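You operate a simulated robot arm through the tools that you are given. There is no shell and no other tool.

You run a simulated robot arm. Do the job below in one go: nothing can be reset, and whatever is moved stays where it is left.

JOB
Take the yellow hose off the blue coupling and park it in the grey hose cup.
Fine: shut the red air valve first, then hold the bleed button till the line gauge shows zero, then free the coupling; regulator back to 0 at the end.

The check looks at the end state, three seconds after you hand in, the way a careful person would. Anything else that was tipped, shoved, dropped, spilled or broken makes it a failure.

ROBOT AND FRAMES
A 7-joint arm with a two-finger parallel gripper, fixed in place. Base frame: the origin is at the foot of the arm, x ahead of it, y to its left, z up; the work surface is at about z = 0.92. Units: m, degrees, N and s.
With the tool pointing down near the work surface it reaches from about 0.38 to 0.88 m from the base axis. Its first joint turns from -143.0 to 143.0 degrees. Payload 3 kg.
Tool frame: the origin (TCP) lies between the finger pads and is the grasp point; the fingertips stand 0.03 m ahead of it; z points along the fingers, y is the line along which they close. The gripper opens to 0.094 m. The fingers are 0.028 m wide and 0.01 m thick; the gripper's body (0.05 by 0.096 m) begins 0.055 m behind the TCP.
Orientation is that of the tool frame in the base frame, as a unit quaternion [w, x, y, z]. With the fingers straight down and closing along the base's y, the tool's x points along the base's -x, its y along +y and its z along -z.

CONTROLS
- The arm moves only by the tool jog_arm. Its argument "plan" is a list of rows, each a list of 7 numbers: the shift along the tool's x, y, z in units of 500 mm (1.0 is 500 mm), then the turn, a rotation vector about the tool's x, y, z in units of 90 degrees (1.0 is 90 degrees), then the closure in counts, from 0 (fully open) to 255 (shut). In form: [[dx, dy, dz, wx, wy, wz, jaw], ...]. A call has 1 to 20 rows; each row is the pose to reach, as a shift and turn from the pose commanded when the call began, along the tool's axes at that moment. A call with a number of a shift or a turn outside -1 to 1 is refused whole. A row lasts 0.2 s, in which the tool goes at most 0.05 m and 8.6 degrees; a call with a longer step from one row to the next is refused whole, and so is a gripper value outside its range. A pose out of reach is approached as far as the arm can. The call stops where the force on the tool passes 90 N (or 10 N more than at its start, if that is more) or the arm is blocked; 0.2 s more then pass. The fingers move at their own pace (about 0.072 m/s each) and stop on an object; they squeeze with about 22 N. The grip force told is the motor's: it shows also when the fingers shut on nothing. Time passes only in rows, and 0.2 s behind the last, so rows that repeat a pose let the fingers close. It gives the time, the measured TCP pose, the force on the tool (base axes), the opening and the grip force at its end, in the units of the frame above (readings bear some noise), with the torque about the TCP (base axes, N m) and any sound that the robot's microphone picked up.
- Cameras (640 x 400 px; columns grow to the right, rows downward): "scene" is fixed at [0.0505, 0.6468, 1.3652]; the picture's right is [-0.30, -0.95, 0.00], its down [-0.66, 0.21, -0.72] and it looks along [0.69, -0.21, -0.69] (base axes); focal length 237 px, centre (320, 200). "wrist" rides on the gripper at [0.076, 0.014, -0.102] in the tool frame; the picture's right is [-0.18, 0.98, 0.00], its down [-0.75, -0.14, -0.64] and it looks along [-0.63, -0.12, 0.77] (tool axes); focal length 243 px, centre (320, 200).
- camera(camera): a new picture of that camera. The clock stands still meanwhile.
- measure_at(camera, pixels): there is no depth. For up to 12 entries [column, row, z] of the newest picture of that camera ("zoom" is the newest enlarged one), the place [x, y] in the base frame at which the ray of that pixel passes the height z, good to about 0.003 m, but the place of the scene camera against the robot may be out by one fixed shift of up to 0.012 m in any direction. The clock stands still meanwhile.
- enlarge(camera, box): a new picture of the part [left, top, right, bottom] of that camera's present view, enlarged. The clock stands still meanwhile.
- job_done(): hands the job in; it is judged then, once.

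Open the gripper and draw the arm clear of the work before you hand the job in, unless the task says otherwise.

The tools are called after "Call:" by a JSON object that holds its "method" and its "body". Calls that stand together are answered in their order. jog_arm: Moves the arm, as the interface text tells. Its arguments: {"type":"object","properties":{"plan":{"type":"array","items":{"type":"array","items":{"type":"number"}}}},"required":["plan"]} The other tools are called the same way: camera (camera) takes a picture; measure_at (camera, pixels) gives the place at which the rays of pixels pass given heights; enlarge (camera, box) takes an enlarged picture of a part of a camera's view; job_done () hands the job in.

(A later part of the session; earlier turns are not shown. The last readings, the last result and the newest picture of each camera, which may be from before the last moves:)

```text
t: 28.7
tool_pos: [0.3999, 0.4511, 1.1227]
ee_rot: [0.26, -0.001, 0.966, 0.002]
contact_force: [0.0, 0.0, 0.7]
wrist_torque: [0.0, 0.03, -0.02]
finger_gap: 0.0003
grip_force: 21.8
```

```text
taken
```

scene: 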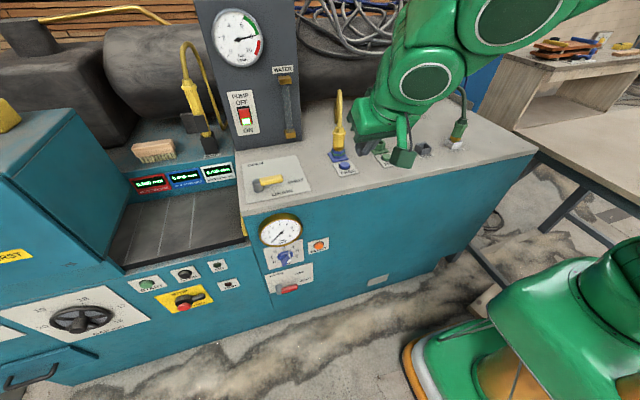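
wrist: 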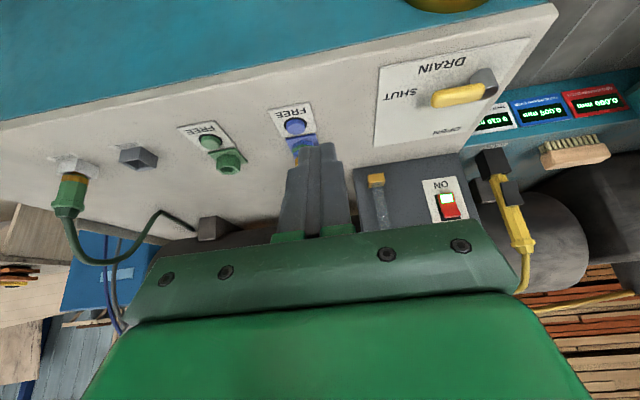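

Blue FREE button is at (294,126), grey cup at (138,158), coupling partly hidden by the fingers (300,150). I'll measure these and zoom in.

Call:
{"method": "measure_at", "body": {"camera": "wrist", "pixels": [[294, 126, 0.93], [294, 126, 0.94], [210, 141, 0.93], [229, 163, 0.94], [138, 157, 0.95], [138, 157, 0.92], [302, 145, 0.92], [75, 165, 0.95]]}}

Call:
{"method": "enlarge", "body": {"camera": "wrist", "box": [90, 90, 346, 250]}}

Call:
{"method": "enlarge", "body": {"camera": "scene", "box": [310, 70, 470, 190]}}

```text
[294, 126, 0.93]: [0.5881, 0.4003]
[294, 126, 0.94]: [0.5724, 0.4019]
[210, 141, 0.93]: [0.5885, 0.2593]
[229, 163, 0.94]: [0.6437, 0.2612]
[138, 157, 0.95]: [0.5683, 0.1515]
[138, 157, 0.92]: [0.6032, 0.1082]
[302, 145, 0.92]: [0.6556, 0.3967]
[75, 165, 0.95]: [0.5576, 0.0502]
```

```text
2.50 times, centred on (218, 170) of wrist
```

zoom: 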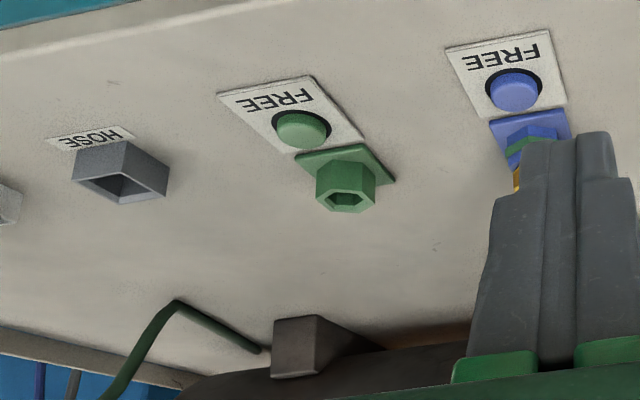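

```text
3.33 times, centred on (390, 130) of scene
```

zoom: 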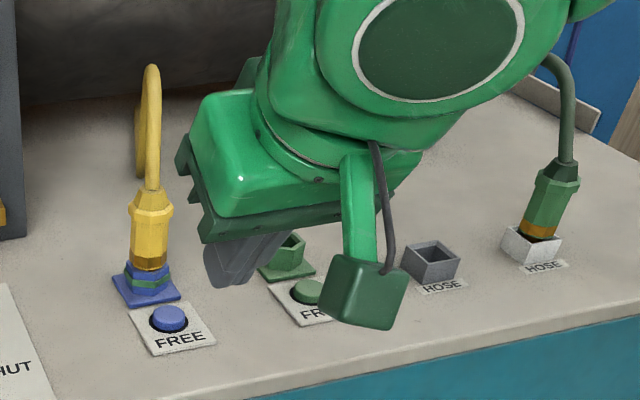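

Button top ≈ (0.590, 0.400, 0.929). I'll move the closed fingers above it, leaning back 30° so they stay clear of the hose at x≈0.655.

Call:
{"method": "jog_arm", "body": {"plan": [[-0.0424, -0.0204, 0.0721, 0, 0, 0, 255], [-0.0849, -0.0408, 0.1442, 0, 0, 0, 255], [-0.1273, -0.0612, 0.2162, 0, 0, 0, 255], [-0.1698, -0.0816, 0.2883, 0, 0, 0, 255], [-0.2122, -0.102, 0.3604, 0, 0, 0, 255], [-0.2122, -0.102, 0.3604, 0, 0, 0, 255]]}}

Call:
{"method": "camera", "body": {"camera": "wrist"}}

Call:
{"method": "enlarge", "body": {"camera": "scene", "box": [290, 70, 450, 190]}}

```text
t: 30.1
tool_pos: [0.5788, 0.3994, 1.0204]
ee_rot: [0.258, 0.0, 0.966, 0.001]
contact_force: [0.9, -0.1, 0.7]
wrist_torque: [0.02, 0.0, -0.01]
finger_gap: 0.0001
grip_force: 22.0
```

```text
taken
```

wrist: 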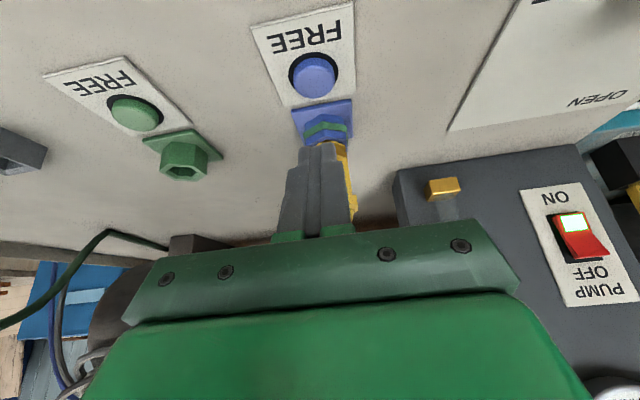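

```text
3.33 times, centred on (370, 130) of scene
```

zoom: 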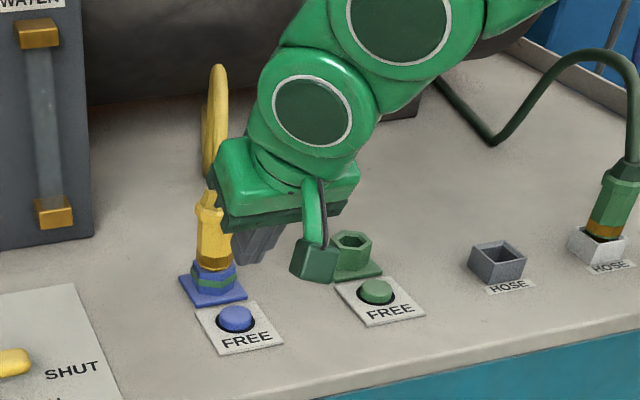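

Button seen at (314,76), coupling block at (322,120). I'll measure these for a better fix before pressing.

Call:
{"method": "measure_at", "body": {"camera": "wrist", "pixels": [[314, 74, 0.93], [314, 74, 0.935], [314, 74, 0.925], [135, 112, 0.93], [322, 118, 0.925], [322, 118, 0.93], [186, 170, 0.95], [326, 130, 0.94]]}}

Call:
{"method": "enlarge", "body": {"camera": "wrist", "box": [240, 40, 400, 240]}}

```text
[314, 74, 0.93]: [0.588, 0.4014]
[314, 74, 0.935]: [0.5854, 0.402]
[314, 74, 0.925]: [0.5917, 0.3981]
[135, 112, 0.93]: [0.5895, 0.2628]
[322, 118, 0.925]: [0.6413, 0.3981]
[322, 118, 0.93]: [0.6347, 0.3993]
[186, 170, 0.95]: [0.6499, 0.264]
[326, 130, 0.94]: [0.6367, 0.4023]
```

```text
2.00 times, centred on (320, 140) of wrist
```

zoom: 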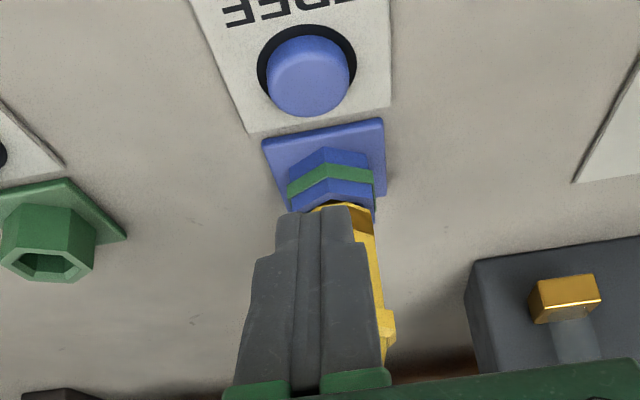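

Button centre (0.588, 0.400). I'll descend straight down onto it and press in small steps, listening for the click.

Call:
{"method": "jog_arm", "body": {"plan": [[0.0163, 0.001, 0.0483, 0, 0, 0, 255], [0.0413, 0.001, 0.0916, 0, 0, 0, 255], [0.0463, 0.001, 0.1003, 0, 0, 0, 255], [0.0493, 0.001, 0.1055, 0, 0, 0, 255], [0.0523, 0.001, 0.1107, 0, 0, 0, 255]]}}

Call:
{"method": "enlarge", "body": {"camera": "wrist", "box": [240, 40, 400, 240]}}

Call:
{"method": "enlarge", "body": {"camera": "scene", "box": [290, 70, 450, 190]}}

```text
t: 31.3
tool_pos: [0.5862, 0.4003, 0.9584]
ee_rot: [0.259, 0.0, 0.966, 0.002]
contact_force: [-4.1, -1.4, 19.2]
wrist_torque: [-0.09, 0.05, 0.14]
finger_gap: 0.0
grip_force: 21.6
heard: click
```

```text
2.00 times, centred on (320, 140) of wrist
```

zoom: 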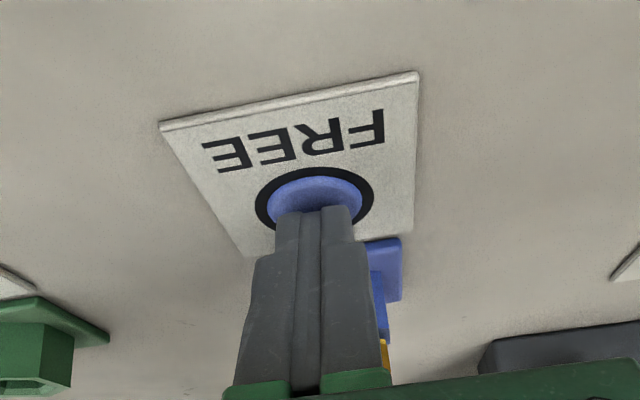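

```text
3.33 times, centred on (370, 130) of scene
```

zoom: 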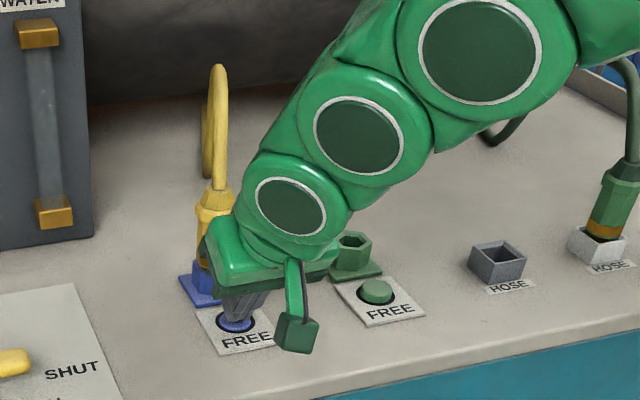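

Click heard with 19 N. I'll lift off and back away to see the coupling.

Call:
{"method": "jog_arm", "body": {"plan": [[-0.025, 0, -0.0433, 0, 0, 0, 255], [-0.0454, 0, -0.1, 0, 0, 0, 255], [-0.0454, 0, -0.1586, 0, 0, 0, 200], [-0.0, 0, -0.22, 0, 0, 0, 100], [0.04, 0, -0.28, 0, 0, 0, 0], [0.08, 0, -0.34, 0, 0, 0, 0]]}}

Call:
{"method": "camera", "body": {"camera": "wrist"}}

Call:
{"method": "camera", "body": {"camera": "scene"}}

Call:
{"method": "enlarge", "body": {"camera": "scene", "box": [290, 70, 450, 190]}}

```text
t: 32.7
tool_pos: [0.4655, 0.3987, 1.0812]
ee_rot: [0.258, 0.0, 0.966, -0.001]
contact_force: [0.0, 0.1, -0.3]
wrist_torque: [-0.02, 0.02, 0.01]
finger_gap: 0.094
grip_force: 0.1
```

```text
taken
```

wrist: 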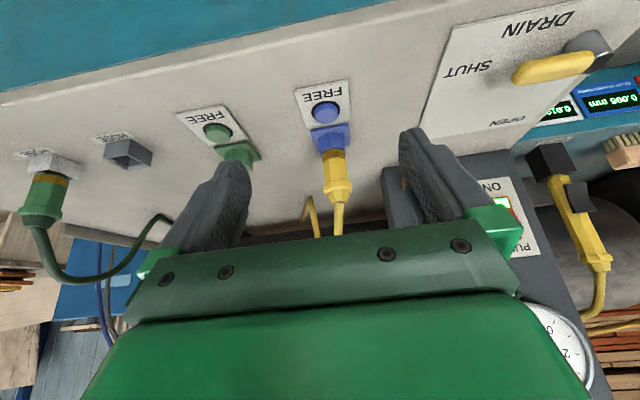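

```text
taken
```

scene: 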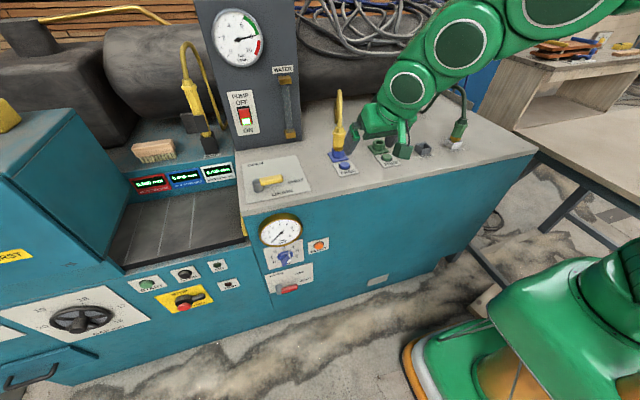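

```text
3.33 times, centred on (370, 130) of scene
```

zoom: 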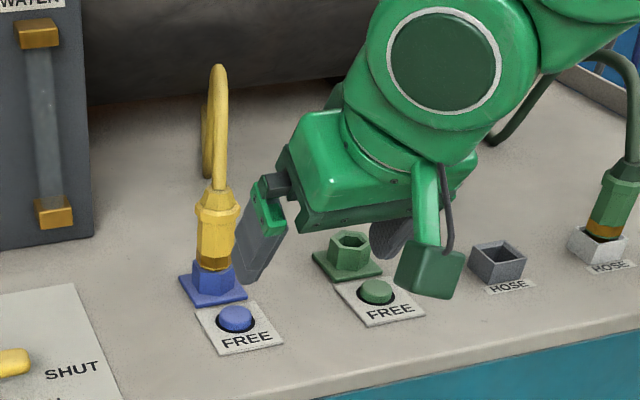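

The green lock band on the blue coupling is gone, so it's free. I'll zoom in on the hose end and cup in the wrist view and measure.

Call:
{"method": "enlarge", "body": {"camera": "wrist", "box": [270, 70, 398, 240]}}

Call:
{"method": "enlarge", "body": {"camera": "wrist", "box": [0, 110, 256, 270]}}

Call:
{"method": "enlarge", "body": {"camera": "scene", "box": [320, 85, 368, 175]}}

Call:
{"method": "measure_at", "body": {"camera": "wrist", "pixels": [[337, 155, 0.95], [337, 155, 0.96], [337, 190, 0.99], [337, 190, 1.0], [337, 190, 1.01], [128, 152, 0.94], [128, 152, 0.95], [128, 152, 0.96], [330, 137, 0.92]]}}

```text
2.35 times, centred on (334, 155) of wrist
```

zoom: 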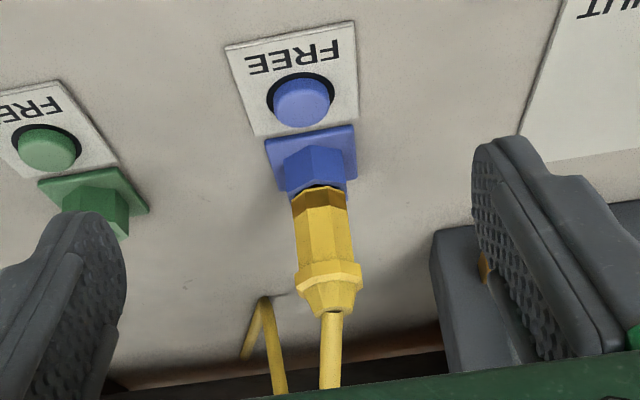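

```text
2.50 times, centred on (128, 190) of wrist
```

zoom: 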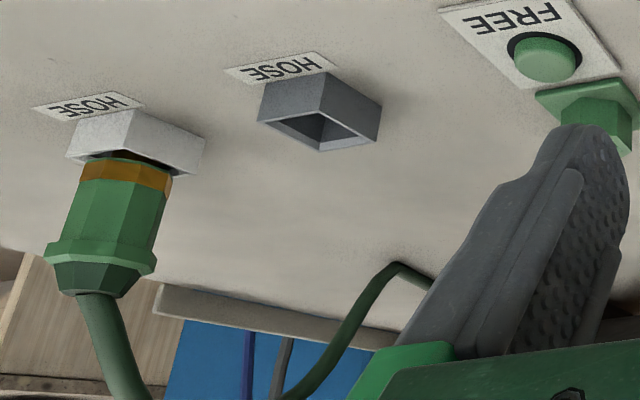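

```text
4.44 times, centred on (344, 130) of scene
```

zoom: 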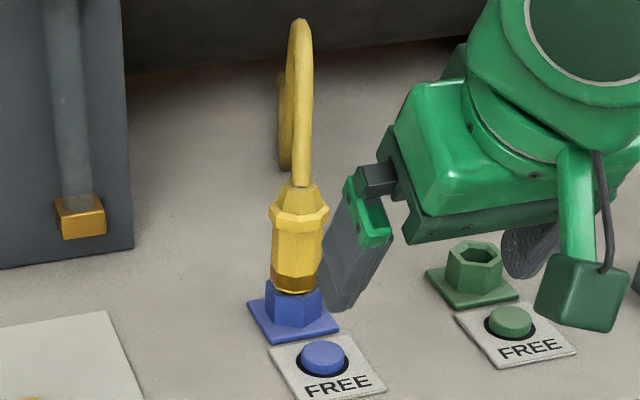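

```text
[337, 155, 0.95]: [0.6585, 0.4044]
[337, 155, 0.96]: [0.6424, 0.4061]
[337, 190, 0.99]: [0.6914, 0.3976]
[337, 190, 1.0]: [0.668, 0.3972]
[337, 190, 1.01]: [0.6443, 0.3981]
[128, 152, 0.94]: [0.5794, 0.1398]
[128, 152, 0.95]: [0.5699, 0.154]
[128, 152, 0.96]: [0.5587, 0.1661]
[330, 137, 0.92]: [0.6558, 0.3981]
```

Hose end: axis ≈ (0.653, 0.40), body z≈0.957–1.003 with a wider collar above, and the hose leaves from the top, so I need a near-horizontal grip with the wrist camera on top. I'll back up a bit and roll the tool 90° about its axis (first half of 180°).

Call:
{"method": "jog_arm", "body": {"plan": [[0.0035, 0, -0.0124, 0, 0, -0.091, 0], [0.007, 0, -0.0248, 0, 0, -0.182, 0], [0.01, 0, -0.0373, 0, 0, -0.273, 0], [0.0133, 0, -0.0497, 0, 0, -0.364, 0], [0.0166, 0, -0.0621, 0, 0, -0.455, 0], [0.02, 0, -0.0745, 0, 0, -0.546, 0], [0.0233, 0, -0.087, 0, 0, -0.637, 0], [0.0266, 0, -0.0993, 0, 0, -0.728, 0], [0.03, 0, -0.1118, 0, 0, -0.819, 0], [0.0333, 0, -0.1242, 0, 0, -0.91, 0], [0.0366, 0, -0.1366, 0, 0, -1.0, 0]]}}

Call:
{"method": "camera", "body": {"camera": "scene"}}

```text
t: 35.1
tool_pos: [0.4153, 0.3982, 1.1335]
ee_rot: [-0.182, 0.683, -0.683, 0.182]
contact_force: [0.5, 0.4, -0.5]
wrist_torque: [-0.01, 0.0, 0.02]
finger_gap: 0.0942
grip_force: 0.1
```

```text
taken
```

scene: 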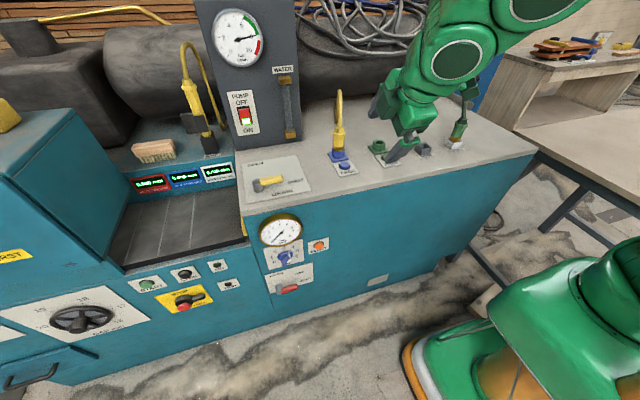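

The first 90° roll worked. Now the second 90°.

Call:
{"method": "jog_arm", "body": {"plan": [[0, 0, 0, 0, 0, -0.091, 0], [0, 0, 0, 0, 0, -0.182, 0], [0, 0, 0, 0, 0, -0.273, 0], [0, 0, 0, 0, 0, -0.364, 0], [0, 0, 0, 0, 0, -0.455, 0], [0, 0, 0, 0, 0, -0.546, 0], [0, 0, 0, 0, 0, -0.637, 0], [0, 0, 0, 0, 0, -0.728, 0], [0, 0, 0, 0, 0, -0.819, 0], [0, 0, 0, 0, 0, -0.91, 0], [0, 0, 0, 0, 0, -1.0, 0]]}}

Call:
{"method": "camera", "body": {"camera": "scene"}}

Call:
{"method": "camera", "body": {"camera": "wrist"}}

```text
t: 37.5
tool_pos: [0.4165, 0.3984, 1.1343]
ee_rot: [0.0, 0.966, 0.001, 0.258]
contact_force: [-1.0, 0.1, -0.2]
wrist_torque: [0.01, -0.02, -0.02]
finger_gap: 0.0942
grip_force: 0.2
```

```text
taken
```

scene: 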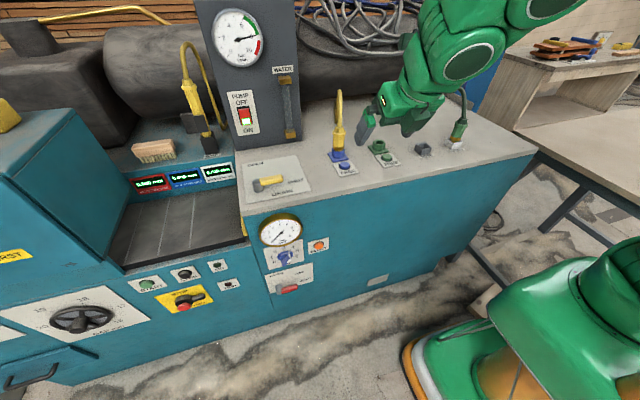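

```text
taken
```

wrist: 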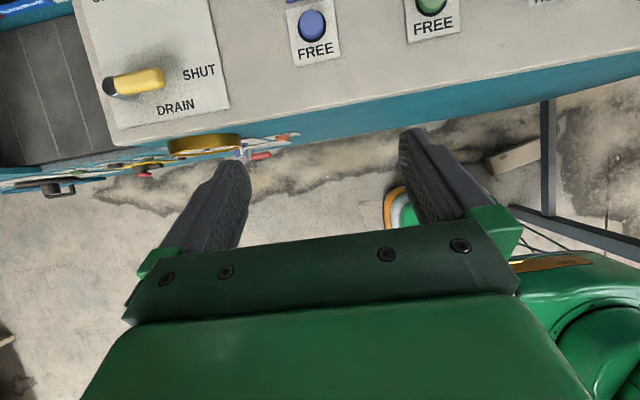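

Rolled 180°, camera is now on top. Before approaching I'll check the tall dark box's near corner (scene ~(300,140)) for clearance from the fingers.

Call:
{"method": "measure_at", "body": {"camera": "scene", "pixels": [[302, 139, 0.92], [240, 150, 0.92], [340, 158, 0.92], [345, 163, 0.92], [424, 153, 0.92], [338, 96, 1.1], [338, 96, 1.15], [340, 128, 1.0], [388, 160, 0.92]]}}

Call:
{"method": "enlarge", "body": {"camera": "scene", "box": [270, 80, 398, 180]}}

```text
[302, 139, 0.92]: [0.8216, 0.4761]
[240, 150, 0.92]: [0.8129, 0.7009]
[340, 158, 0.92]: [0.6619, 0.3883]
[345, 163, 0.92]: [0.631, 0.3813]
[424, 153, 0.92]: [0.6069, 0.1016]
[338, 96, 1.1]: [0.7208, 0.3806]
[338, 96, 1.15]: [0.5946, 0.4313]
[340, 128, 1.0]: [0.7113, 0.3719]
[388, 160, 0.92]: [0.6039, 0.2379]
```

```text
4.00 times, centred on (334, 130) of scene
```

zoom: 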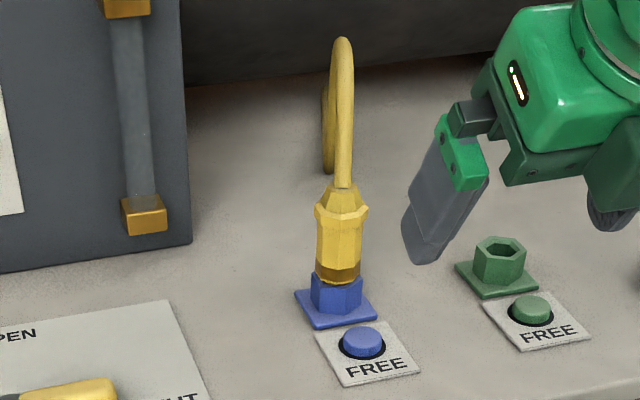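

The box corner is at x≈0.81, well clear, and the hose arc's top is ≈1.12 high. I'll pitch up to 70° and move to a pre-grasp pose in front of the hose end.

Call:
{"method": "jog_arm", "body": {"plan": [[0.0133, 0, 0.0593, 0, 0.0741, 0, 0], [0.0267, 0, 0.1185, 0, 0.1481, 0, 0], [0.04, -0.001, 0.1778, 0, 0.2222, 0, 0], [0.0533, -0.001, 0.2371, 0, 0.2963, 0, 0], [0.0667, -0.002, 0.2963, 0, 0.3704, 0, 0], [0.08, -0.002, 0.3556, 0, 0.4444, 0, 0], [0.08, -0.002, 0.3556, 0, 0.4444, 0, 0]]}}

Call:
{"method": "camera", "body": {"camera": "wrist"}}

Call:
{"method": "camera", "body": {"camera": "scene"}}

```text
t: 39.1
tool_pos: [0.5502, 0.3866, 0.9891]
ee_rot: [0.011, 0.825, -0.014, 0.565]
contact_force: [-0.7, -0.1, -0.4]
wrist_torque: [-0.02, 0.0, -0.03]
finger_gap: 0.0941
grip_force: 0.0
```

```text
taken
```

wrist: 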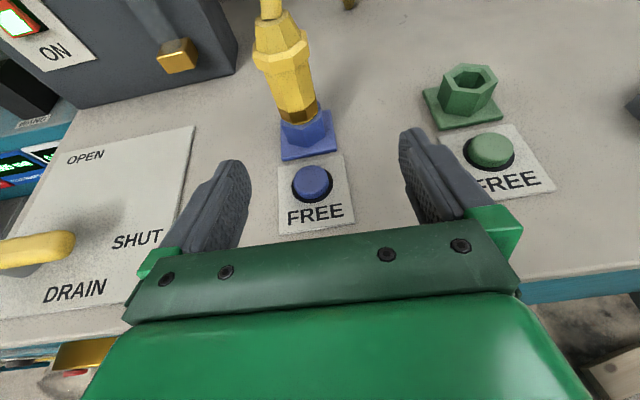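

```text
taken
```

scene: 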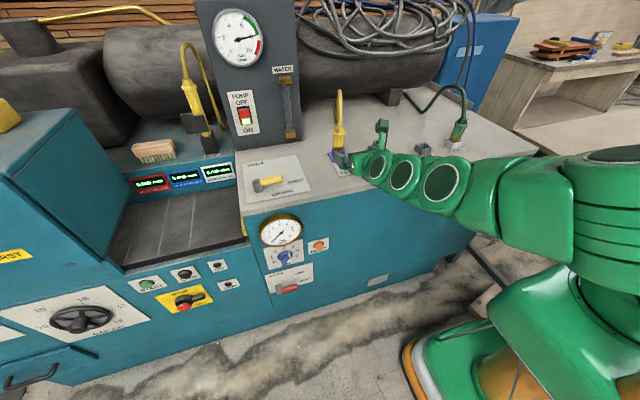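

The pose isn't fully settled (y 0.387 instead of 0.399). I'll hold for a moment to see whether it converges.

Call:
{"method": "jog_arm", "body": {"plan": [[0, 0, 0, 0, 0, 0, 0], [0, 0, 0, 0, 0, 0, 0], [0, 0, 0, 0, 0, 0, 0]]}}

```text
t: 39.9
tool_pos: [0.5499, 0.3859, 0.9911]
ee_rot: [0.011, 0.824, -0.011, 0.567]
contact_force: [-1.0, -0.1, 0.0]
wrist_torque: [-0.02, 0.0, -0.02]
finger_gap: 0.0939
grip_force: 0.0
```

It is steady there. I'll measure the hose end from this view: collar (281,42), body (288,80), bottom (301,112), and check the coupling base.

Call:
{"method": "enlarge", "body": {"camera": "wrist", "box": [220, 0, 380, 160]}}

Call:
{"method": "measure_at", "body": {"camera": "wrist", "pixels": [[281, 42, 1.01], [281, 42, 1.02], [281, 42, 1.0], [288, 80, 0.98], [288, 80, 0.99], [288, 80, 0.97], [301, 112, 0.955], [301, 112, 0.96], [308, 140, 0.92], [312, 183, 0.93]]}}

```text
2.50 times, centred on (300, 80) of wrist
```

zoom: 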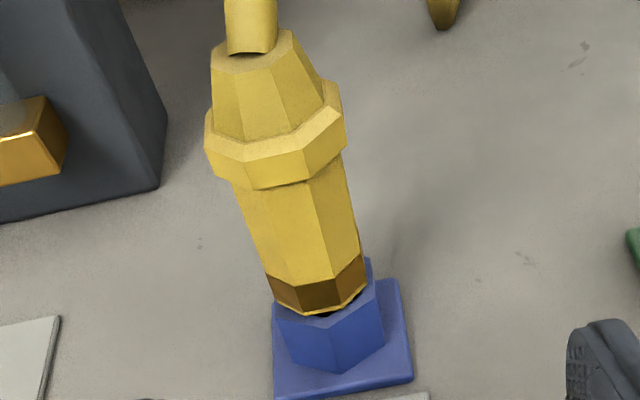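

```text
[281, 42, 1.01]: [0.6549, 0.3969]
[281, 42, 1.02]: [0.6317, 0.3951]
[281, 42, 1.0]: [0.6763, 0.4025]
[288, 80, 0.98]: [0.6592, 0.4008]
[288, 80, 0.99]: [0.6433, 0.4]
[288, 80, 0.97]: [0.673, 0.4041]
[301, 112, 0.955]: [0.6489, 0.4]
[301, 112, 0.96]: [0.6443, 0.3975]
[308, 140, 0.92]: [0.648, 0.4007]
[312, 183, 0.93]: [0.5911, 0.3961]
```

Hose-end axis ≈ (0.655, 0.399), body ⌀≈0.036, collar ⌀≈0.043. I'll correct sideways to y=0.399, set z≈0.98, and advance halfway.

Call:
{"method": "jog_arm", "body": {"plan": [[-0.0104, -0.0131, 0.0035, 0, 0, 0, 0], [-0.0208, -0.0262, 0.007, 0, 0, 0, 0], [-0.006, -0.028, 0.045, 0, 0, 0, 0], [0.0089, -0.029, 0.085, 0, 0, 0, 0]]}}

Call:
{"method": "camera", "body": {"camera": "wrist"}}

Call:
{"method": "camera", "body": {"camera": "scene"}}

```text
t: 40.9
tool_pos: [0.5806, 0.4146, 0.9936]
ee_rot: [-0.002, 0.819, 0.001, 0.574]
contact_force: [-0.2, -1.2, -0.3]
wrist_torque: [0.01, 0.02, -0.01]
finger_gap: 0.0938
grip_force: 0.1
```

```text
taken
```

wrist: 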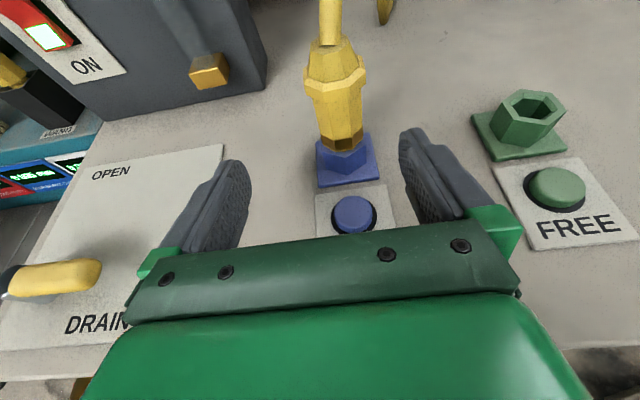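

```text
taken
```

scene: 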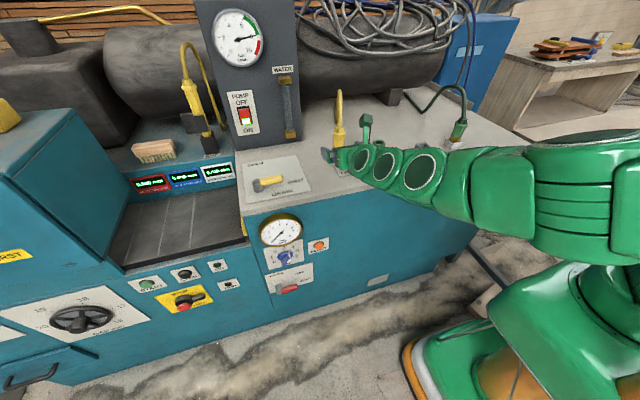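

Now settled exactly at 70° with y=0.4146 (the earlier command had simply caught up). I'll re-measure the hose end from this accurate pose.

Call:
{"method": "enlarge", "body": {"camera": "wrist", "box": [256, 0, 416, 200]}}

Call:
{"method": "measure_at", "body": {"camera": "wrist", "pixels": [[334, 78, 1.0], [334, 78, 1.01], [337, 110, 0.98], [337, 110, 0.99], [342, 142, 0.955], [342, 142, 0.96], [353, 214, 0.93], [347, 160, 0.94], [364, 75, 1.01], [303, 82, 1.01]]}}

```text
2.00 times, centred on (336, 100) of wrist
```

zoom: 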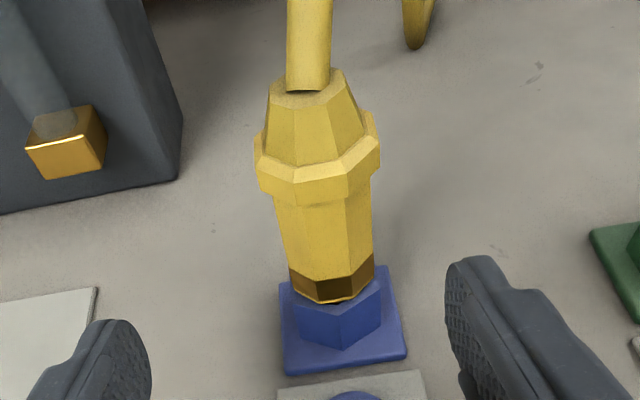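

```text
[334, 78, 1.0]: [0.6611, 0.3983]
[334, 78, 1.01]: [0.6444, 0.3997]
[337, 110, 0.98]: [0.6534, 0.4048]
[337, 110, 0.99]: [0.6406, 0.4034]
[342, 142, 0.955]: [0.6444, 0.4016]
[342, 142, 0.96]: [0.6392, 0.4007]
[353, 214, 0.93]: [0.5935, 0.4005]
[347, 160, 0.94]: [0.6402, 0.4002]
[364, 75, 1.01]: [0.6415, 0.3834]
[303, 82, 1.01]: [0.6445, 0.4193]
```

I'll locate the coupling's square base plate corners to fix the axis in x.

Call:
{"method": "measure_at", "body": {"camera": "wrist", "pixels": [[318, 141, 0.923], [371, 133, 0.923], [319, 186, 0.923], [378, 178, 0.923], [330, 155, 0.953], [365, 148, 0.953], [322, 138, 0.958], [362, 131, 0.958]]}}

```text
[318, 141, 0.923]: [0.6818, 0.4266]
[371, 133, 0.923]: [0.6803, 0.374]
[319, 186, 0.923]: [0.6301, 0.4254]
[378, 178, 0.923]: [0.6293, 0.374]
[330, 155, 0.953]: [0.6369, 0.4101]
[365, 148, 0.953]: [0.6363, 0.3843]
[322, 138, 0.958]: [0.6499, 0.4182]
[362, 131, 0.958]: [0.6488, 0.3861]
```

Coupling axis = (0.655, 0.400). I'll centre laterally, then slide forward to straddle the hose body at z≈0.979 with the gripper open.

Call:
{"method": "jog_arm", "body": {"plan": [[-0.0122, 0.0145, 0.0045, 0, 0, 0, 0], [-0.0244, 0.029, 0.009, 0, 0, 0, 0], [-0.0077, 0.029, 0.055, 0, 0, 0, 0], [0.009, 0.029, 0.101, 0, 0, 0, 0], [0.0258, 0.029, 0.147, 0, 0, 0, 0], [0.0258, 0.029, 0.147, 0, 0, 0, 0]]}}

Call:
{"method": "camera", "body": {"camera": "wrist"}}

Call:
{"method": "enlarge", "body": {"camera": "scene", "box": [280, 80, 408, 180]}}

```text
t: 42.3
tool_pos: [0.6546, 0.4003, 0.9773]
ee_rot: [0.0, 0.819, 0.0, 0.573]
contact_force: [-0.1, 0.1, -0.1]
wrist_torque: [-0.01, 0.04, -0.02]
finger_gap: 0.0939
grip_force: 0.0
```

```text
taken
```

wrist: 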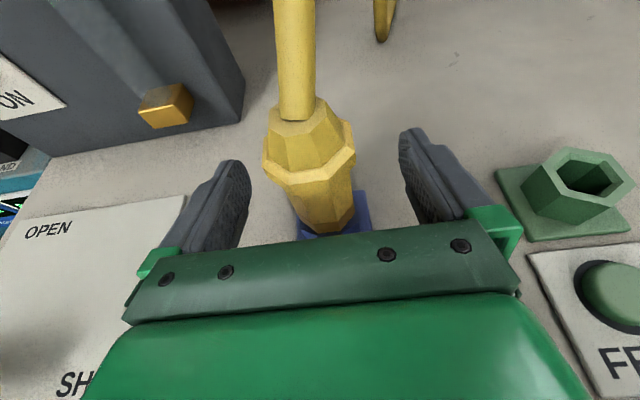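

```text
4.00 times, centred on (344, 130) of scene
```

zoom: 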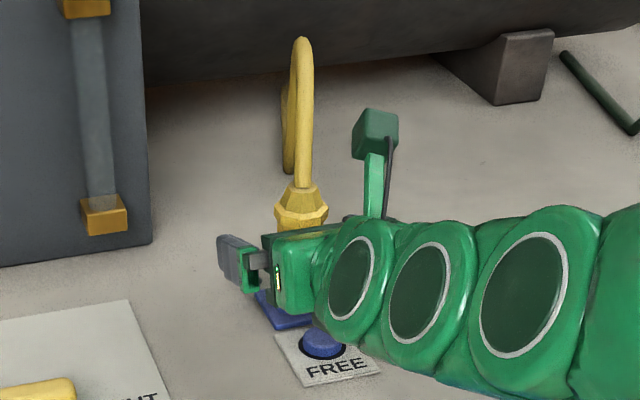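

The fingers straddle the hose body below its collar. I'll close the gripper in place.

Call:
{"method": "jog_arm", "body": {"plan": [[0, 0, 0, 0, 0, 0, 255], [0, 0, 0, 0, 0, 0, 255], [0, 0, 0, 0, 0, 0, 255], [0, 0, 0, 0, 0, 0, 255], [0, 0, 0, 0, 0, 0, 255]]}}

Call:
{"method": "camera", "body": {"camera": "wrist"}}

```text
t: 43.5
tool_pos: [0.6548, 0.4006, 0.9765]
ee_rot: [-0.001, 0.82, 0.0, 0.572]
contact_force: [0.4, 0.3, 1.2]
wrist_torque: [0.04, 0.01, 0.02]
finger_gap: 0.0364
grip_force: 22.3
```

```text
taken
```

wrist: 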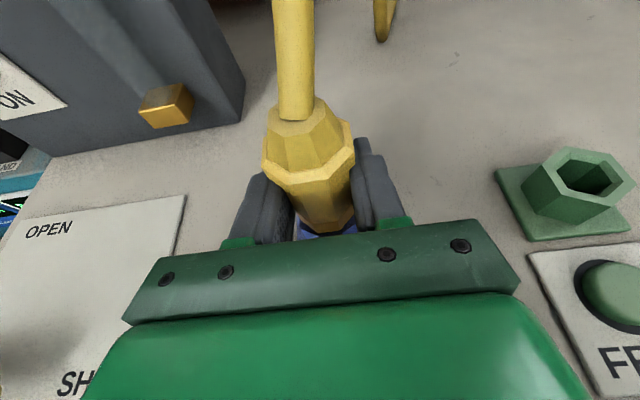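

Grip on the body: gap 0.0364 m, 22 N. I'll lift straight up slowly, 1 cm per row.

Call:
{"method": "jog_arm", "body": {"plan": [[0.0094, 0, -0.0034, 0, 0, 0, 255], [0.0188, 0, -0.0068, 0, 0, 0, 255], [0.0376, 0, -0.0137, 0, 0, 0, 255], [0.0564, 0, -0.0205, 0, 0, 0, 255], [0.0752, 0, -0.0274, 0, 0, 0, 255], [0.094, 0, -0.0342, 0, 0, 0, 255]]}}

Call:
{"method": "camera", "body": {"camera": "wrist"}}

Call:
{"method": "enlarge", "body": {"camera": "scene", "box": [280, 60, 440, 180]}}

```text
t: 44.9
tool_pos: [0.6538, 0.3989, 1.0272]
ee_rot: [-0.001, 0.82, 0.0, 0.572]
contact_force: [0.7, 0.7, -1.4]
wrist_torque: [-0.01, 0.0, -0.03]
finger_gap: 0.0362
grip_force: 22.2
```

```text
taken
```

wrist: 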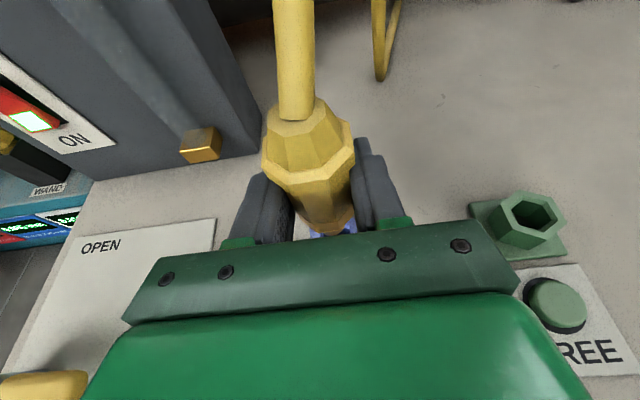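

```text
3.33 times, centred on (360, 120) of scene
```

zoom: 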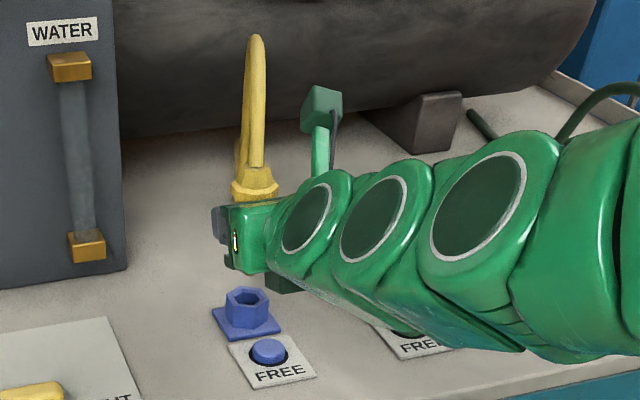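

The hose end came off cleanly; the blue socket is empty. I'll raise a little and carry it toward −y slowly, stopping midway (y≈0.25) to look at the grey cup.

Call:
{"method": "jog_arm", "body": {"plan": [[0.0188, 0.02, -0.0068, 0, 0, 0, 255], [0.0376, 0.06, -0.0137, 0, 0, 0, 255], [0.0376, 0.12, -0.0137, 0, 0, 0, 255], [0.0376, 0.18, -0.0137, 0, 0, 0, 255], [0.0376, 0.24, -0.0137, 0, 0, 0, 255], [0.0376, 0.3, -0.0137, 0, 0, 0, 255]]}}

Call:
{"method": "camera", "body": {"camera": "wrist"}}

Call:
{"method": "camera", "body": {"camera": "scene"}}

```text
t: 46.3
tool_pos: [0.6553, 0.25, 1.0444]
ee_rot: [-0.002, 0.82, 0.0, 0.573]
contact_force: [-0.3, 1.6, -1.9]
wrist_torque: [0.0, -0.01, 0.0]
finger_gap: 0.0359
grip_force: 21.8
```

```text
taken
```

wrist: 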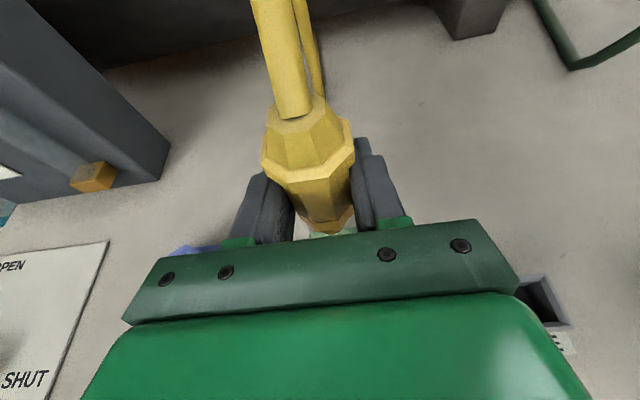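

```text
taken
```

scene: 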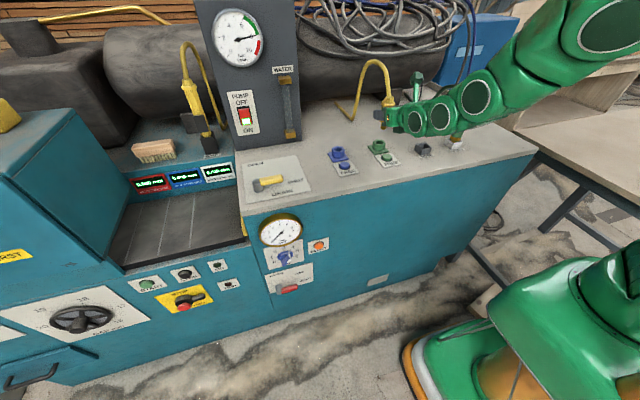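

The hose follows without strain. I'll zoom on the cup and blue socket in the scene view to measure the cup relative to the known socket, cancelling the camera's fixed shift.

Call:
{"method": "enlarge", "body": {"camera": "scene", "box": [400, 130, 448, 160]}}

Call:
{"method": "enlarge", "body": {"camera": "scene", "box": [320, 90, 448, 170]}}

Call:
{"method": "enlarge", "body": {"camera": "wrist", "box": [480, 240, 640, 360]}}

```text
13.33 times, centred on (424, 145) of scene
```

zoom: 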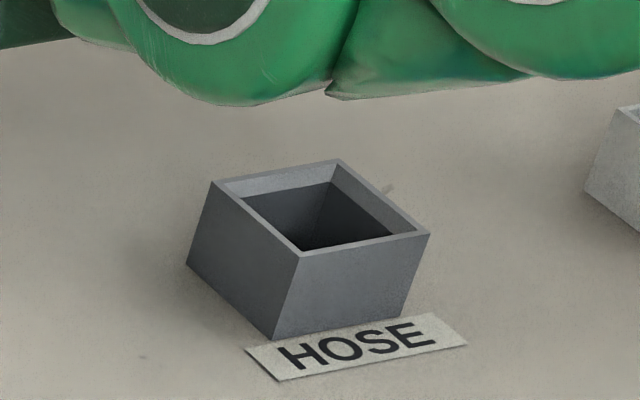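

```text
5.00 times, centred on (384, 130) of scene
```

zoom: 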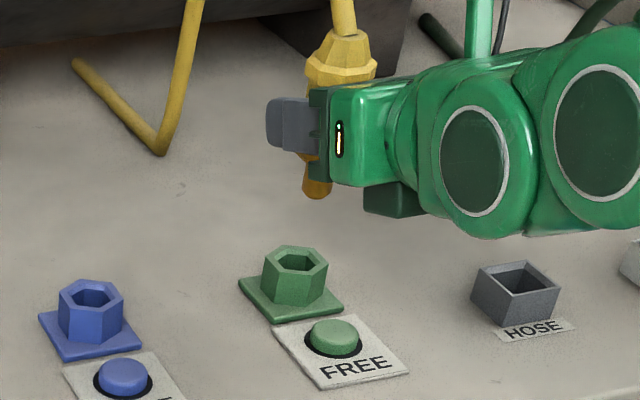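

```text
3.33 times, centred on (560, 300) of wrist
```

zoom: 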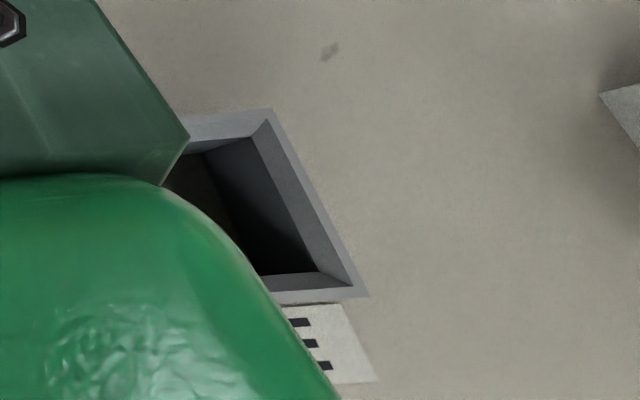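

The plug has a brass tip extending below the body, and the cup is axis-aligned. I'll measure cup corners in the scene view (bottom at 0.92, top at trial heights) plus the blue socket's plate corners for calibration.

Call:
{"method": "measure_at", "body": {"camera": "scene", "pixels": [[420.5, 155.5, 0.92], [422.5, 149.1, 0.95], [422.5, 149.1, 0.96], [432.25, 147.6, 0.95], [416.0, 143.65, 0.95], [425.65, 142, 0.95], [432.25, 147.6, 0.96], [416.0, 143.65, 0.96], [425.65, 142, 0.96]]}}

Call:
{"method": "measure_at", "body": {"camera": "scene", "pixels": [[327.6, 154, 0.923], [334.4, 162, 0.923], [348.6, 158.8, 0.923], [369, 145.6, 0.923], [384.8, 153.8, 0.923], [399, 151, 0.923], [380.6, 131, 1.0], [383.4, 168.8, 1.0]]}}

Call:
{"method": "measure_at", "body": {"camera": "wrist", "pixels": [[574.5, 329, 0.95], [574.5, 329, 0.96], [545.5, 273, 0.95], [545.5, 273, 0.96]]}}

```text
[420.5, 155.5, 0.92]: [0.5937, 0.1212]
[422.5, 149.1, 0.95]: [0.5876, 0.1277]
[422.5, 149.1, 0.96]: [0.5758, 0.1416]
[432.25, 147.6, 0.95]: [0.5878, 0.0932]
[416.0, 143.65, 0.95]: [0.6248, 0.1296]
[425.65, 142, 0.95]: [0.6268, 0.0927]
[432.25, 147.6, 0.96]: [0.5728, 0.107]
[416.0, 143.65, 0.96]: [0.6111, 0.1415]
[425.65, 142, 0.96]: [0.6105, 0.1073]
```

```text
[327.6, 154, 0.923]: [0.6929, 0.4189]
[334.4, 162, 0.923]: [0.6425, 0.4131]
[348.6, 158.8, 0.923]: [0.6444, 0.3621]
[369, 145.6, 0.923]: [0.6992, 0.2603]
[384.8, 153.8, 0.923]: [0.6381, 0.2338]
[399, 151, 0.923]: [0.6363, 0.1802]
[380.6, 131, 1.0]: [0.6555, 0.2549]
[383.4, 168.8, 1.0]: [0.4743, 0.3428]
```

```text
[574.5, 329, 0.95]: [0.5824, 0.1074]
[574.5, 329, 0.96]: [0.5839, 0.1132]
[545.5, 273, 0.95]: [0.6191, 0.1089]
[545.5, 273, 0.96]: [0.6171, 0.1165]
```

Scene gives the cup at ≈(0.601, 0.1145) after calibration, top ≈0.945, but the wrist estimate in y differs a few mm. I'll pull back to a spot where the wrist camera sees the cup openly beside the held hose.

Call:
{"method": "jog_arm", "body": {"plan": [[-0.0139, 0.0275, -0.0615, 0, 0, 0, 255], [-0.0278, 0.055, -0.123, 0, 0, 0, 255], [-0.0417, 0.0825, -0.1845, 0, 0, 0, 255], [-0.0556, 0.11, -0.246, 0, 0, 0, 255], [-0.0556, 0.11, -0.246, 0, 0, 0, 255]]}}

Call:
{"method": "camera", "body": {"camera": "wrist"}}

Call:
{"method": "camera", "body": {"camera": "scene"}}

```text
t: 47.5
tool_pos: [0.5878, 0.2473, 1.0703]
ee_rot: [0.0, 0.82, -0.001, 0.573]
contact_force: [0.0, -0.8, -1.0]
wrist_torque: [-0.01, 0.01, -0.02]
finger_gap: 0.0361
grip_force: 22.0
out of reach, approached as far as the arm can: row 2, 3, 4, 5
```

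```text
taken
```

wrist: 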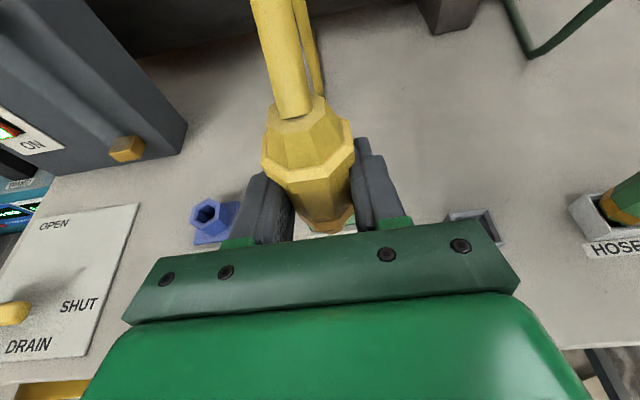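

```text
taken
```

scene: 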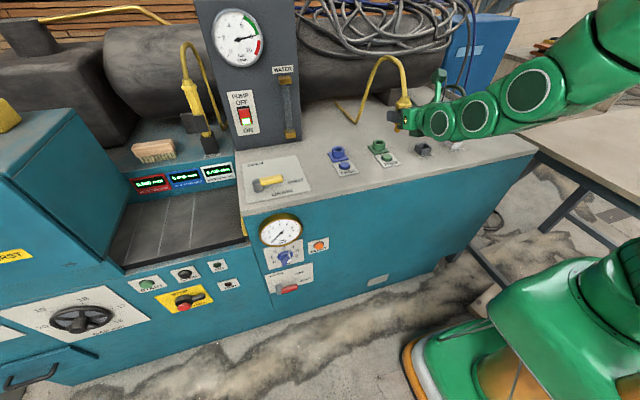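

Too close in for this attitude (stopped at x=0.588, y=0.247). I'll yaw the tool 45° clockwise about the vertical in place, which moves the wrist away from the base and turns the camera toward the cup.

Call:
{"method": "jog_arm", "body": {"plan": [[0, 0, 0, -0.0783, 0, 0.0285, 255], [0, 0, 0, -0.1567, 0, 0.057, 255], [0, 0, 0, -0.235, 0, 0.0855, 255], [0, 0, 0, -0.3133, 0, 0.114, 255], [0, 0, 0, -0.3917, 0, 0.1425, 255], [0, 0, 0, -0.47, 0, 0.171, 255], [0, 0, 0, -0.47, 0, 0.171, 255]]}}

Call:
{"method": "camera", "body": {"camera": "wrist"}}

Call:
{"method": "camera", "body": {"camera": "scene"}}

```text
t: 49.1
tool_pos: [0.5879, 0.2453, 1.0697]
ee_rot: [0.221, 0.757, -0.315, 0.528]
contact_force: [0.6, 0.5, -1.2]
wrist_torque: [-0.01, 0.03, -0.03]
finger_gap: 0.0362
grip_force: 21.7
```

```text
taken
```

wrist: 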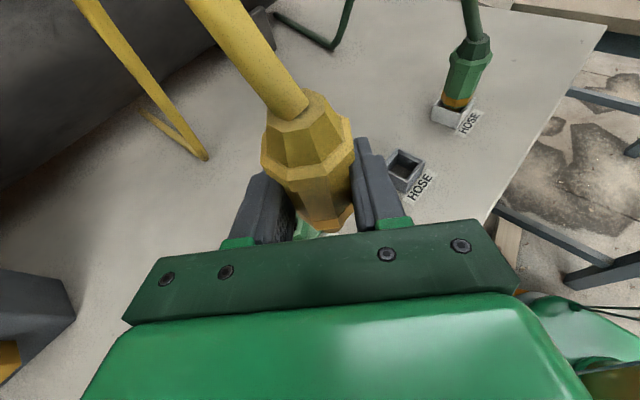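

```text
taken
```

scene: 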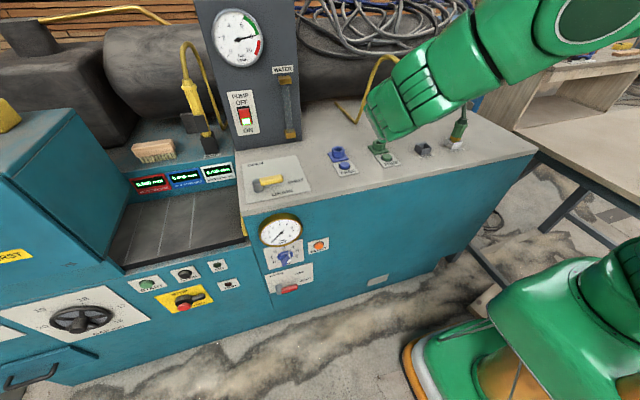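

The yaw worked and the cup is now in full view at (405,170). I'll zoom in and measure its rim corners.

Call:
{"method": "enlarge", "body": {"camera": "wrist", "box": [370, 135, 450, 205]}}

Call:
{"method": "enlarge", "body": {"camera": "wrist", "box": [230, 60, 390, 260]}}

```text
5.71 times, centred on (410, 170) of wrist
```

zoom: 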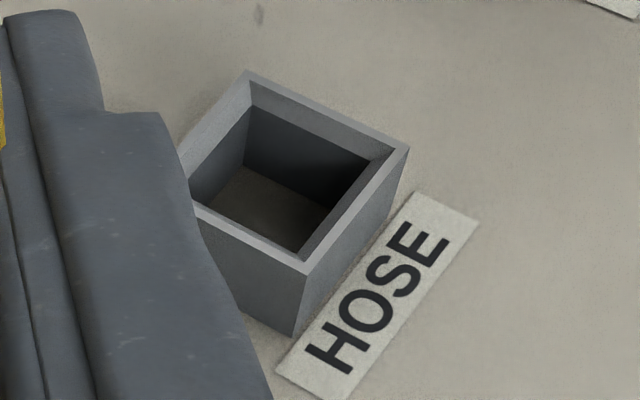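

```text
2.00 times, centred on (310, 160) of wrist
```

zoom: 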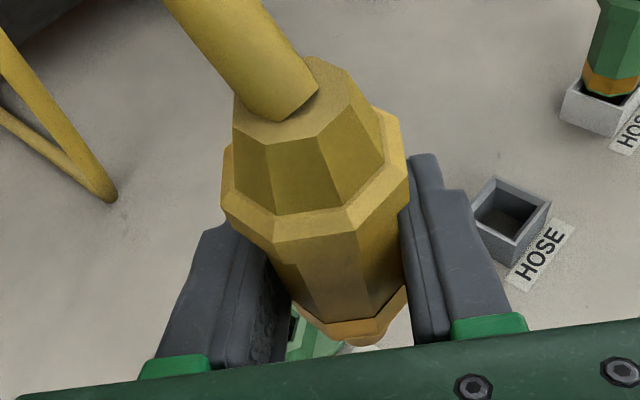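

Call:
{"method": "measure_at", "body": {"camera": "wrist", "pixels": [[397.4, 147.2, 0.945], [425.8, 160.9, 0.945], [407, 182.6, 0.945], [405.6, 194.2, 0.92], [397.4, 147.2, 0.94], [425.8, 160.9, 0.94], [407, 182.6, 0.94], [397.4, 147.2, 0.95], [425.8, 160.9, 0.95], [407, 182.6, 0.95]]}}

```text
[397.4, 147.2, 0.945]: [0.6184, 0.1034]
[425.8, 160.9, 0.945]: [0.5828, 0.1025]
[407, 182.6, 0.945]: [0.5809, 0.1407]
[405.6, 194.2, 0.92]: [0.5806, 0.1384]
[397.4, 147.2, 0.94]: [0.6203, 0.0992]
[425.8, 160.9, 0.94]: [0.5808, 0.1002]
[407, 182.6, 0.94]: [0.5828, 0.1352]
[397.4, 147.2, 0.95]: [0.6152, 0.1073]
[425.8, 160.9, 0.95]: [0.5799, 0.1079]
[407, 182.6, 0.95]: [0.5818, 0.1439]
```

At z≈0.943 the cup spans x 0.582–0.619, y 0.102–0.139, so its centre is ≈(0.600, 0.1205) with an opening of ~0.03. I'll move the hose above it with the plug tip still ~3 cm over the rim, then re-check alignment.

Call:
{"method": "jog_arm", "body": {"plan": [[-0.0068, 0.0399, 0.0544, 0, 0, 0, 255], [-0.0135, 0.0798, 0.1088, 0, 0, 0, 255], [-0.0203, 0.1197, 0.1632, 0, 0, 0, 255], [-0.027, 0.1596, 0.2176, 0, 0, 0, 255], [-0.027, 0.1596, 0.2176, 0, 0, 0, 255]]}}

Call:
{"method": "camera", "body": {"camera": "wrist"}}

Call:
{"method": "enlarge", "body": {"camera": "scene", "box": [370, 60, 498, 180]}}

```text
t: 50.3
tool_pos: [0.6018, 0.1188, 1.0203]
ee_rot: [0.219, 0.758, -0.314, 0.528]
contact_force: [0.5, -0.2, -1.5]
wrist_torque: [-0.01, 0.02, 0.0]
finger_gap: 0.0359
grip_force: 21.7
```

```text
taken
```

wrist: 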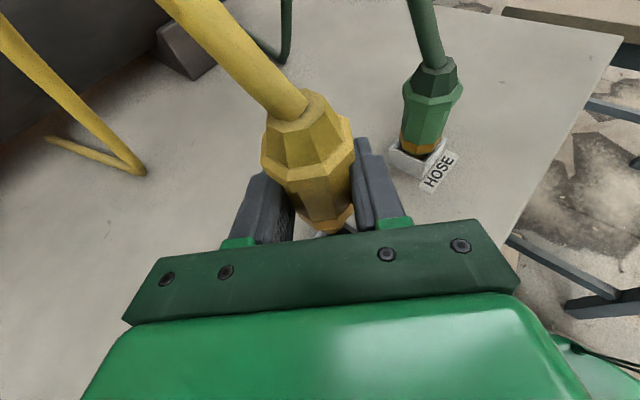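

```text
3.33 times, centred on (434, 120) of scene
```

zoom: 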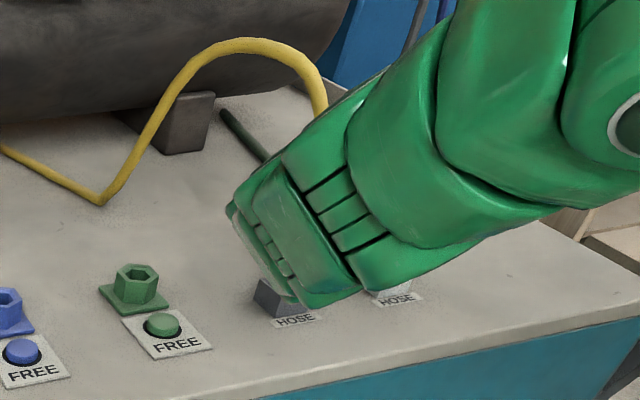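

The cup is nearly hidden beneath the hose; I'll zoom into the wrist view around (330,220) to check the alignment.

Call:
{"method": "enlarge", "body": {"camera": "wrist", "box": [270, 180, 390, 255]}}

Call:
{"method": "measure_at", "body": {"camera": "wrist", "pixels": [[388, 152, 0.945], [422, 178, 0.945], [445, 150, 0.945], [388, 152, 0.94], [422, 178, 0.94]]}}

```text
5.33 times, centred on (330, 218) of wrist
```

zoom: 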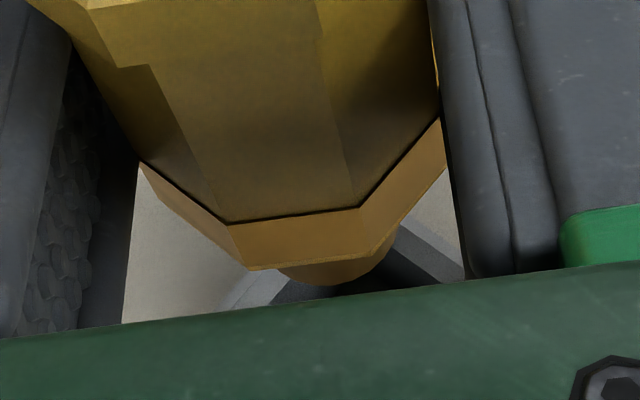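

```text
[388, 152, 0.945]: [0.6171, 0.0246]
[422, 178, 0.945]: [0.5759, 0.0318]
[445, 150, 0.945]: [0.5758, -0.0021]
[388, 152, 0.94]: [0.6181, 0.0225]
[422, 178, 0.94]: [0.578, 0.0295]
```

Call:
{"method": "enlarge", "body": {"camera": "wrist", "box": [305, 215, 365, 245]}}

```text
10.67 times, centred on (335, 230) of wrist
```

zoom: 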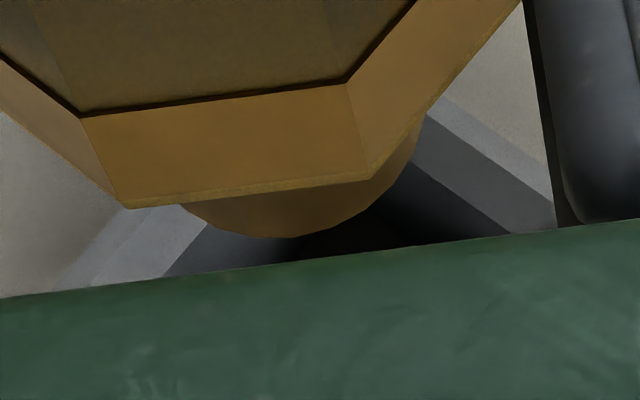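

Call:
{"method": "measure_at", "body": {"camera": "wrist", "pixels": [[309.7, 238.7, 0.944], [316.7, 230.7, 0.944], [313.9, 238, 0.944], [345.8, 220.2, 0.944], [356.8, 229.5, 0.944], [345.3, 222.3, 0.944], [333, 234, 0.976], [319, 232, 0.976], [344, 230, 0.976]]}}

```text
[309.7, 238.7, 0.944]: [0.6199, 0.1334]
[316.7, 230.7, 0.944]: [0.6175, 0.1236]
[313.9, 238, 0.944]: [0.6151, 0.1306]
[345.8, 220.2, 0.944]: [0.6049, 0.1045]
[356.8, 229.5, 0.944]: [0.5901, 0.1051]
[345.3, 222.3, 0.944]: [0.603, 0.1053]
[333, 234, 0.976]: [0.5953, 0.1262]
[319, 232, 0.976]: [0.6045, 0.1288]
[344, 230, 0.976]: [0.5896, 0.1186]
```

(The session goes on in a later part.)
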